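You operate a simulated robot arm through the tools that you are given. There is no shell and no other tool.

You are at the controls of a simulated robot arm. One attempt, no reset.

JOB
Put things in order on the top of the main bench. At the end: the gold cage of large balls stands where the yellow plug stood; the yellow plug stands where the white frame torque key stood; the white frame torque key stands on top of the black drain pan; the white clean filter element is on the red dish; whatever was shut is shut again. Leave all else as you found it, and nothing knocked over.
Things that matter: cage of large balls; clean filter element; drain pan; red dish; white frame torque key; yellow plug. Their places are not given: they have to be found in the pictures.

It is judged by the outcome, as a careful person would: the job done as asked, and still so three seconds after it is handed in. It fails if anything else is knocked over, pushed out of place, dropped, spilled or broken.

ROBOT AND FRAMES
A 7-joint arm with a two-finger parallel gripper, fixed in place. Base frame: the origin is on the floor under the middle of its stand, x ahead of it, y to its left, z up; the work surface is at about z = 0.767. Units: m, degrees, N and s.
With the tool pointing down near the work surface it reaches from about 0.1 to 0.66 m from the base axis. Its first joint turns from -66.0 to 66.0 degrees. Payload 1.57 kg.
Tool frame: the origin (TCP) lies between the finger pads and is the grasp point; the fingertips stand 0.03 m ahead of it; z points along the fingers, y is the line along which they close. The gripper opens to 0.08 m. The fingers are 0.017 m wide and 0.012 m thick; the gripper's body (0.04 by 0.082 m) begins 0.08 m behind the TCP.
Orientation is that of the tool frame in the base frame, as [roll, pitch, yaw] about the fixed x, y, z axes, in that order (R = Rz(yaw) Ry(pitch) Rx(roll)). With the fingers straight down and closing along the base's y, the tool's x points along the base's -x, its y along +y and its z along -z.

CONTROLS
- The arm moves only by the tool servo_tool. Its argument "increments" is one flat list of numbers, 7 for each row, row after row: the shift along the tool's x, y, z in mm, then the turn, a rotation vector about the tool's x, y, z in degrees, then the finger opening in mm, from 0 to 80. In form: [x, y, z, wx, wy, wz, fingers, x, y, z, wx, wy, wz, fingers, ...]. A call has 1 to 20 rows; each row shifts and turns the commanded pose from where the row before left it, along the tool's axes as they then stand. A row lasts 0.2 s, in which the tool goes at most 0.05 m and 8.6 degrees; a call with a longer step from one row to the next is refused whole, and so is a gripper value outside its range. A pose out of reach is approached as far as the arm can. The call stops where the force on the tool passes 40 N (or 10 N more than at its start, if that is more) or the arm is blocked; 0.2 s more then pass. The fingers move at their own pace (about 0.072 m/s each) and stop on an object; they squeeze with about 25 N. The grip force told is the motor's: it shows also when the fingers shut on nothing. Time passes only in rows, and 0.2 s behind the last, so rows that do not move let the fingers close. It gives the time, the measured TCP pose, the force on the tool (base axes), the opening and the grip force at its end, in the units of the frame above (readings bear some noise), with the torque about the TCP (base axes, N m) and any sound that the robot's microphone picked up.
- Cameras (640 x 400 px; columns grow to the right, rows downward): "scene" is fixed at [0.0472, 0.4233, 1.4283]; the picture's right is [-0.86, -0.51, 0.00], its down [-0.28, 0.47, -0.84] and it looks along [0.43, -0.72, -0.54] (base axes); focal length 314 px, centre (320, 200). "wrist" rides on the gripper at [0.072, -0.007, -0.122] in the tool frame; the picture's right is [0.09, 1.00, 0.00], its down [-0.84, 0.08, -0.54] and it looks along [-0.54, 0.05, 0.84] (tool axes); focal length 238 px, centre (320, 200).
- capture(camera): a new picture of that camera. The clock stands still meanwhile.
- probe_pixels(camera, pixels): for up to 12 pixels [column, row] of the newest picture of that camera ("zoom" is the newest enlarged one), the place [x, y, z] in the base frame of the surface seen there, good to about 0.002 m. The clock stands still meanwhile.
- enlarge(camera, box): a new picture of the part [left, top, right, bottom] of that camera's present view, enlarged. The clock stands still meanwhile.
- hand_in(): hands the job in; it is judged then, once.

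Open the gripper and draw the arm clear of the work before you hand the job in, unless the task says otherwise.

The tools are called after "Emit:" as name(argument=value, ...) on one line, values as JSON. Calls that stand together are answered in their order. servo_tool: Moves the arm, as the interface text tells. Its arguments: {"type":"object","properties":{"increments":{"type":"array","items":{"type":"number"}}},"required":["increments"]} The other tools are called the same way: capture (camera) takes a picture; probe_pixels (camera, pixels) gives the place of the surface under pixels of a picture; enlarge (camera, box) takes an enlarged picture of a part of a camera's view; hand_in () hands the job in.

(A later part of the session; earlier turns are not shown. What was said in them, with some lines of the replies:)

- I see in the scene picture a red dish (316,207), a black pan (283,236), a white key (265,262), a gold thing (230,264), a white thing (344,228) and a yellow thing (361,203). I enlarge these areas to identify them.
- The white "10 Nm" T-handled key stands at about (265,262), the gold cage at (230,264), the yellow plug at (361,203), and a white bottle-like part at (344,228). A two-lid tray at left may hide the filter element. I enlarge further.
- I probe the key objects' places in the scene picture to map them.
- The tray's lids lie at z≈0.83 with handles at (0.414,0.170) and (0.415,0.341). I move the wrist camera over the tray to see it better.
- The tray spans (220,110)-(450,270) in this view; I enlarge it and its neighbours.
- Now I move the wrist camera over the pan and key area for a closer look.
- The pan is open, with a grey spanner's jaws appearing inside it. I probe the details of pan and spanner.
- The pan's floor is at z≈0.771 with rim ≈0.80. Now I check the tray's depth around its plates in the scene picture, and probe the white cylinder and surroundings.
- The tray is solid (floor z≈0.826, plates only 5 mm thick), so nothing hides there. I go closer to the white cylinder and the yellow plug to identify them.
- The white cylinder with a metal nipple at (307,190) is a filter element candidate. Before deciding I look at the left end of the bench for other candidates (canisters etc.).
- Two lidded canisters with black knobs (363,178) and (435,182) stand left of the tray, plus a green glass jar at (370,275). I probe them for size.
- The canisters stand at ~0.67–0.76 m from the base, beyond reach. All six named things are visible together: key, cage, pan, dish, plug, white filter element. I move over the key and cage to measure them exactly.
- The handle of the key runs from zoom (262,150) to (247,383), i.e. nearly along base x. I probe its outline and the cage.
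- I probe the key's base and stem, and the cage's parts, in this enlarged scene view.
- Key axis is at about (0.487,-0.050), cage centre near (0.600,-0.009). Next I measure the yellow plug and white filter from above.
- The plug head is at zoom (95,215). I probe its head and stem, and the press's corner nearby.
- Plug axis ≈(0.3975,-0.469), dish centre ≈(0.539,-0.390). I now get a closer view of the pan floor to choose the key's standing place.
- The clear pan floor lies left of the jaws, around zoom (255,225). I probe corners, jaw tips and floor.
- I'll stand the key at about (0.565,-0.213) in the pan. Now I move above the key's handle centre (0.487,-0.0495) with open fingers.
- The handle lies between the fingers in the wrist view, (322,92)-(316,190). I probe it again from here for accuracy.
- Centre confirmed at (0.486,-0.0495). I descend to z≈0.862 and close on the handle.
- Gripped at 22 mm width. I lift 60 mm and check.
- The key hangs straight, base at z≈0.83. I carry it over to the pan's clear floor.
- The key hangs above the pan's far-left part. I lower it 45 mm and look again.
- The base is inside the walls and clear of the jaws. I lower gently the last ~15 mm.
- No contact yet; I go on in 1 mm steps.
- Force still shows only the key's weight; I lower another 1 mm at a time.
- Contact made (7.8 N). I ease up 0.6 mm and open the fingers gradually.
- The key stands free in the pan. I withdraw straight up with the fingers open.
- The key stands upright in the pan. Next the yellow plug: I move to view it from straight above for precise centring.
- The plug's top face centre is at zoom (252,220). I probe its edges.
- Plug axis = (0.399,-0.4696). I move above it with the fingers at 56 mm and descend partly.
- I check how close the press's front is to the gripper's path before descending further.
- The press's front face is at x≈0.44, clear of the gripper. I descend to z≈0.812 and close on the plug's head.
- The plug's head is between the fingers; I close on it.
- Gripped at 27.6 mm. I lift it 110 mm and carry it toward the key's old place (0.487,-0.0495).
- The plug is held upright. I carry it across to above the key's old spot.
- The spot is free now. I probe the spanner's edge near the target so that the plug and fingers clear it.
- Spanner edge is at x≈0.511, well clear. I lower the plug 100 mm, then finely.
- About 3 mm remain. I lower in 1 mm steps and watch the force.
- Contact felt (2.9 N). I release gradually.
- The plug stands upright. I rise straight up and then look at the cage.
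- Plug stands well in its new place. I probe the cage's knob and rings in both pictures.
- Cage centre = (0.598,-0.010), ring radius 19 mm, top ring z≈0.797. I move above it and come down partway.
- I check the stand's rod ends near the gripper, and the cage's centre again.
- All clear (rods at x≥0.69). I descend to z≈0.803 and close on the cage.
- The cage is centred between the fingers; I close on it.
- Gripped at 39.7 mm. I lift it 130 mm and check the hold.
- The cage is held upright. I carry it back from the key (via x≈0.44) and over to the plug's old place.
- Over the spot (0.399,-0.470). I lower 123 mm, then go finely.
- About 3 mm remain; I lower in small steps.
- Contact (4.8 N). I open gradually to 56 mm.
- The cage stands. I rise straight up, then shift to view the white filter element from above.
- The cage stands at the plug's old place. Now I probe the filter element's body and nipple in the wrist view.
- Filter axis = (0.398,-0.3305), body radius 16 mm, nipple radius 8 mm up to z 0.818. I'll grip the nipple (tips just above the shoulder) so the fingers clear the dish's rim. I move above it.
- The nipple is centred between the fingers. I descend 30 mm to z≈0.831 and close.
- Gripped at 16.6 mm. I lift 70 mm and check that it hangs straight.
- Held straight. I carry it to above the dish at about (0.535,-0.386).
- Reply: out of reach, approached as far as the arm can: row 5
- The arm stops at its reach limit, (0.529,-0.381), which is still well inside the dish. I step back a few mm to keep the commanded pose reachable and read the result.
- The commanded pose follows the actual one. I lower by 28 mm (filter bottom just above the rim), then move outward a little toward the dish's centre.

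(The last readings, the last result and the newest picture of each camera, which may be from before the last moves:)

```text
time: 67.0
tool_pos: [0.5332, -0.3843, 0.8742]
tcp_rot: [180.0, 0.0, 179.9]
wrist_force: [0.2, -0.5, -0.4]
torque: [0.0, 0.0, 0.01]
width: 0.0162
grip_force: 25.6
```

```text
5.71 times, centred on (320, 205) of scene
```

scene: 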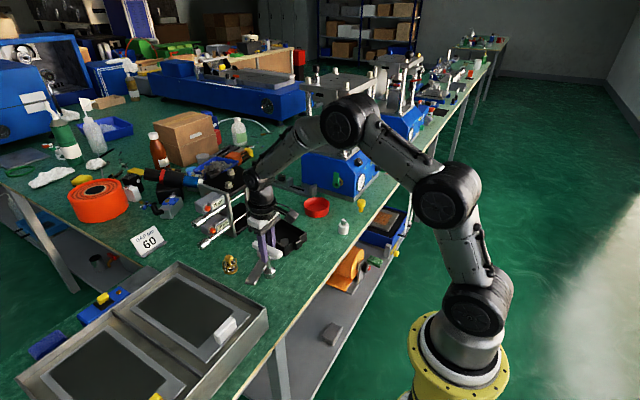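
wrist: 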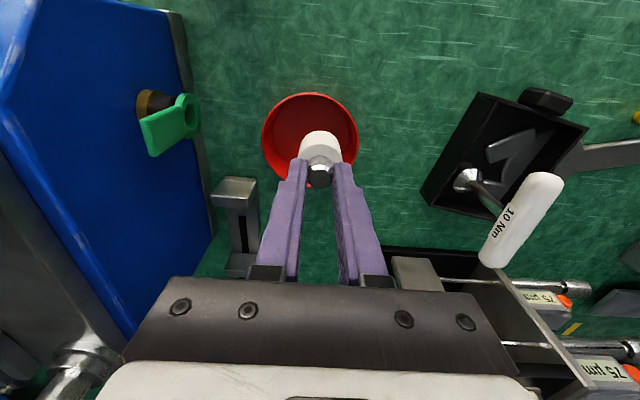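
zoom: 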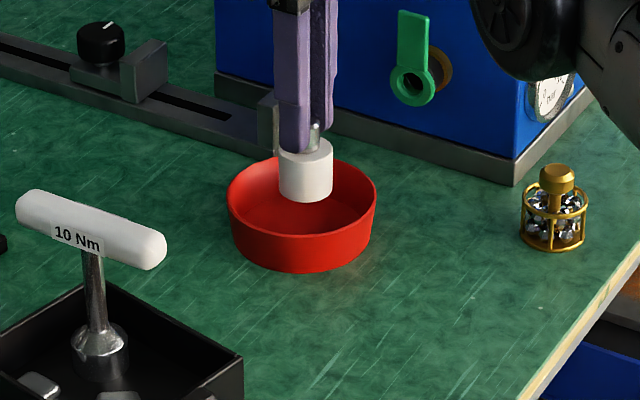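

Now nearly centred over the dish. I lower 32 mm and check the pose.

Emit:
servo_tool(increments=[0, 0, 12, 0, 0, 0, 5, 0, 0, 12, 0, 0, 0, 5, 0, 0, 8, 0, 0, 0, 5, 0, 0, 0, 0, 0, 0, 5])

Emit:
enlarge(camera="scene", box=[280, 170, 360, 240])

```text
time: 68.0
tool_pos: [0.5331, -0.385, 0.8412]
tcp_rot: [-180.0, 0.0, -180.0]
wrist_force: [0.1, 0.3, -0.8]
torque: [0.0, -0.05, -0.02]
width: 0.0163
grip_force: 24.3
```

```text
5.71 times, centred on (320, 205) of scene
```

zoom: 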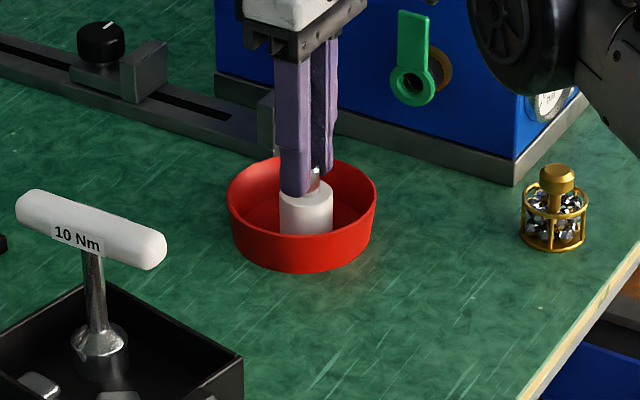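

About 5 mm remain. I lower in small steps, watching the force.

Emit:
servo_tool(increments=[0, 0, 2, 0, 0, 0, 5, 0, 0, 1.5, 0, 0, 0, 5, 0, 0, 0, 0, 0, 0, 5])

Emit:
servo_tool(increments=[0, 0, 1, 0, 0, 0, 5, 0, 0, 0, 0, 0, 0, 5])

Emit:
servo_tool(increments=[0, 0, 0.8, 0, 0, 0, 5, 0, 0, 0, 0, 0, 0, 5])

```text
time: 68.8
tool_pos: [0.5319, -0.3834, 0.8371]
tcp_rot: [180.0, 0.0, -180.0]
wrist_force: [-0.2, -1.1, -0.7]
torque: [0.0, -0.01, -0.01]
width: 0.0162
grip_force: 25.0
```

```text
time: 69.4
tool_pos: [0.5325, -0.3849, 0.8371]
tcp_rot: [-180.0, 0.1, 179.9]
wrist_force: [-1.5, 0.5, 3.8]
torque: [0.02, 0.08, -0.02]
width: 0.0163
grip_force: 25.3
```

```text
time: 70.0
tool_pos: [0.5326, -0.3853, 0.838]
tcp_rot: [-179.9, 0.1, -180.0]
wrist_force: [-2.4, 0.9, 9.4]
torque: [0.06, 0.13, -0.01]
width: 0.0165
grip_force: 25.1
```

Contact with the dish floor (9.4 N). I ease up 0.8 mm and open the fingers slowly.

Emit:
servo_tool(increments=[0, 0, -0.8, 0, 0, 0, 5, 0, 0, 0, 0, 0, 0, 15, 0, 0, 0, 0, 0, 0, 18, 0, 0, 0, 0, 0, 0, 22, 0, 0, 0, 0, 0, 0, 28, 0, 0, 0, 0, 0, 0, 34])

Emit:
enlarge(camera="scene", box=[280, 170, 360, 240])

```text
time: 71.4
tool_pos: [0.5318, -0.384, 0.8352]
tcp_rot: [-180.0, 0.1, 179.9]
wrist_force: [0.3, -0.7, 0.2]
torque: [-0.01, -0.02, -0.02]
width: 0.034
grip_force: 0.1
```

```text
5.71 times, centred on (320, 205) of scene
```

zoom: 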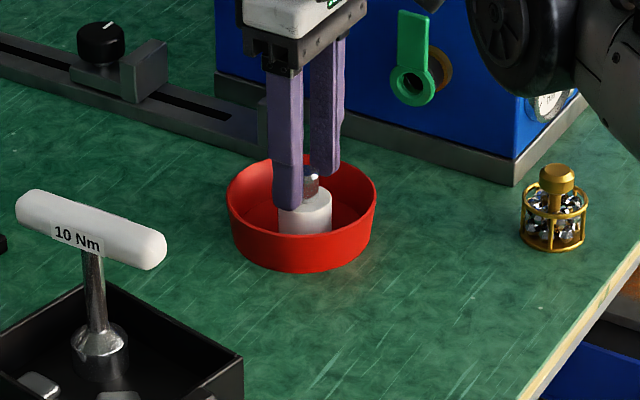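

The filter stands in the dish. I rise straight up, drawing slightly back toward the base once clear of it.

Emit:
servo_tool(increments=[0, 0, -12, 0, 0, 0, 40, 0, 0, -15, 0, 0, 0, 50, 3, 2, -20, 0, 0, 0, 60, 20, 12, -30, 0, 0, 0, 70, 30, 15, -30, 0, 0, 0, 80, 35, 20, -20, 0, 0, 0, 80, 35, 20, 0, 0, 0, 0, 80, 35, 20, 0, 0, 0, 0, 80])

Emit:
capture(camera="scene")

Emit:
enlarge(camera="scene", box=[210, 180, 390, 300])

Emit:
capture(camera="wrist")

```text
time: 73.2
tool_pos: [0.3745, -0.2959, 0.9629]
tcp_rot: [-180.0, 0.0, 180.0]
wrist_force: [-0.6, 0.7, -0.1]
torque: [-0.01, 0.0, 0.0]
width: 0.0798
grip_force: 0.0
```

```text
taken
```

scene: 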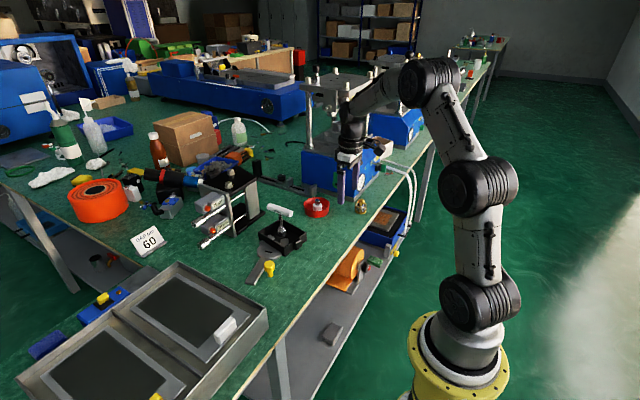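

```text
3.33 times, centred on (300, 240) of scene
```

zoom: 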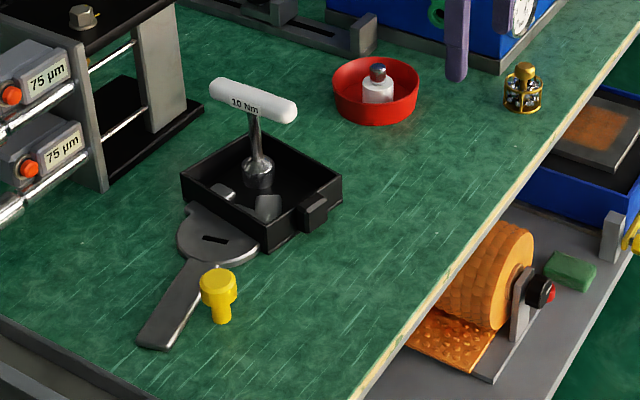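

```text
taken
```

wrist: 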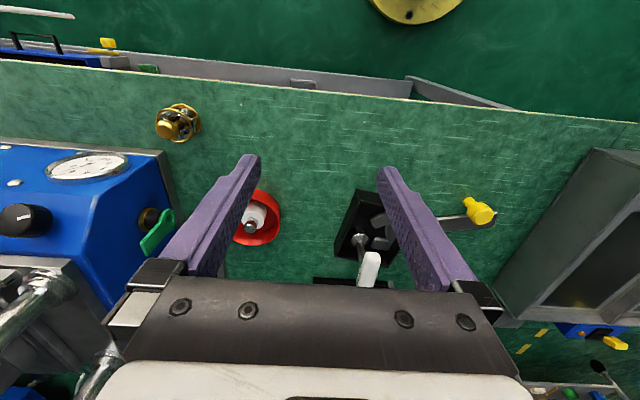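

All four are placed. I raise the arm clear and verify final positions (pan, dish, cage, plug, key).

Emit:
servo_tool(increments=[0, 20, -40, 0, 0, 0, 80, 0, 30, -35, 0, 0, 0, 80, 0, 30, -35, 0, 0, 0, 80, 0, 30, -35, 0, 0, 0, 80, 0, 30, -30, 0, 0, 0, 80, 0, 0, 0, 0, 0, 0, 80])

Emit:
capture(camera="wrist")

Emit:
enlarge(camera="wrist", box=[70, 80, 370, 260])

Emit:
probe_pixels(camera="scene", pixels=[[358, 210], [361, 203], [270, 265], [270, 275], [316, 204], [316, 213], [282, 210], [281, 237], [259, 233], [304, 235], [283, 253], [284, 221]])

```text
time: 74.6
tool_pos: [0.3765, -0.1554, 1.1389]
tcp_rot: [179.9, 0.0, -179.9]
wrist_force: [0.4, -0.4, -0.1]
torque: [0.02, -0.01, -0.02]
width: 0.0803
grip_force: 0.2
```

```text
taken
```

wrist: 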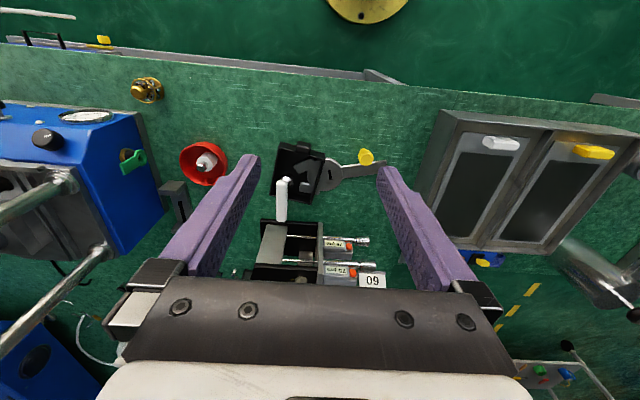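

```text
2.13 times, centred on (220, 170) of wrist
```

zoom: 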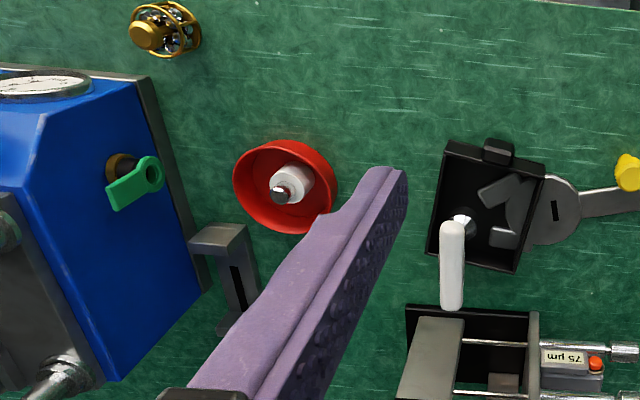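

```text
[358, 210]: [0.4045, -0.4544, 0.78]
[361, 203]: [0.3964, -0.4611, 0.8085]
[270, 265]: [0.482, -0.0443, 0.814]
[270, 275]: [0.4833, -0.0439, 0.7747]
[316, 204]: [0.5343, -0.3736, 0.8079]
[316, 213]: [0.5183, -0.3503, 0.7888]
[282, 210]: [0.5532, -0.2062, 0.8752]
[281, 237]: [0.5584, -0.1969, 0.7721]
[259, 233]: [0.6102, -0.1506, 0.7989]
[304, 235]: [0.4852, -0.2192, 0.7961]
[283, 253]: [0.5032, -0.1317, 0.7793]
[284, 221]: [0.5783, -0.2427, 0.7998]
```

Pan, dish and tray haven't moved. The key stands in the pan, the plug at (0.486,-0.049), the cage at (0.398,-0.470), and the filter is upright in the dish. I opened nothing, and the gripper is open and well clear, so I hand the job in.

Emit:
hand_in()

```text
The job is handed in.
```

The job is handed in. All four moves are done, and the last pictures show everything standing upright:

| Item | Where it is now |
|---|---|
| White frame torque key | Standing on the floor inside the black drain pan, at about (0.565, -0.213) |
| Yellow plug | Where the key stood, at about (0.486, -0.049) |
| Gold cage of large balls | Where the plug stood, at about (0.398, -0.470) |
| White filter element | On the red dish, about 8 mm off its centre because the arm was near its reach limit |

- **Filter element:** I took this to be the white cylinder with the metal nipple near the bench edge. It was the only loose white part that fitted the name. I never opened the two lidded canisters to the left. Both looked out of the arm's reach, so I can't rule out another filter element inside one of them.
- **Drain pan:** The pan is open, so "on top of" means the key stands on its floor, clear of the grey spanner jaws that lie inside it.
- **Shut things:** I opened nothing, so there was nothing to shut again.
- **Everything else:** The pan and dish measured in the same places at the end as before, within a few millimetres. I saw nothing else knocked over or pushed.
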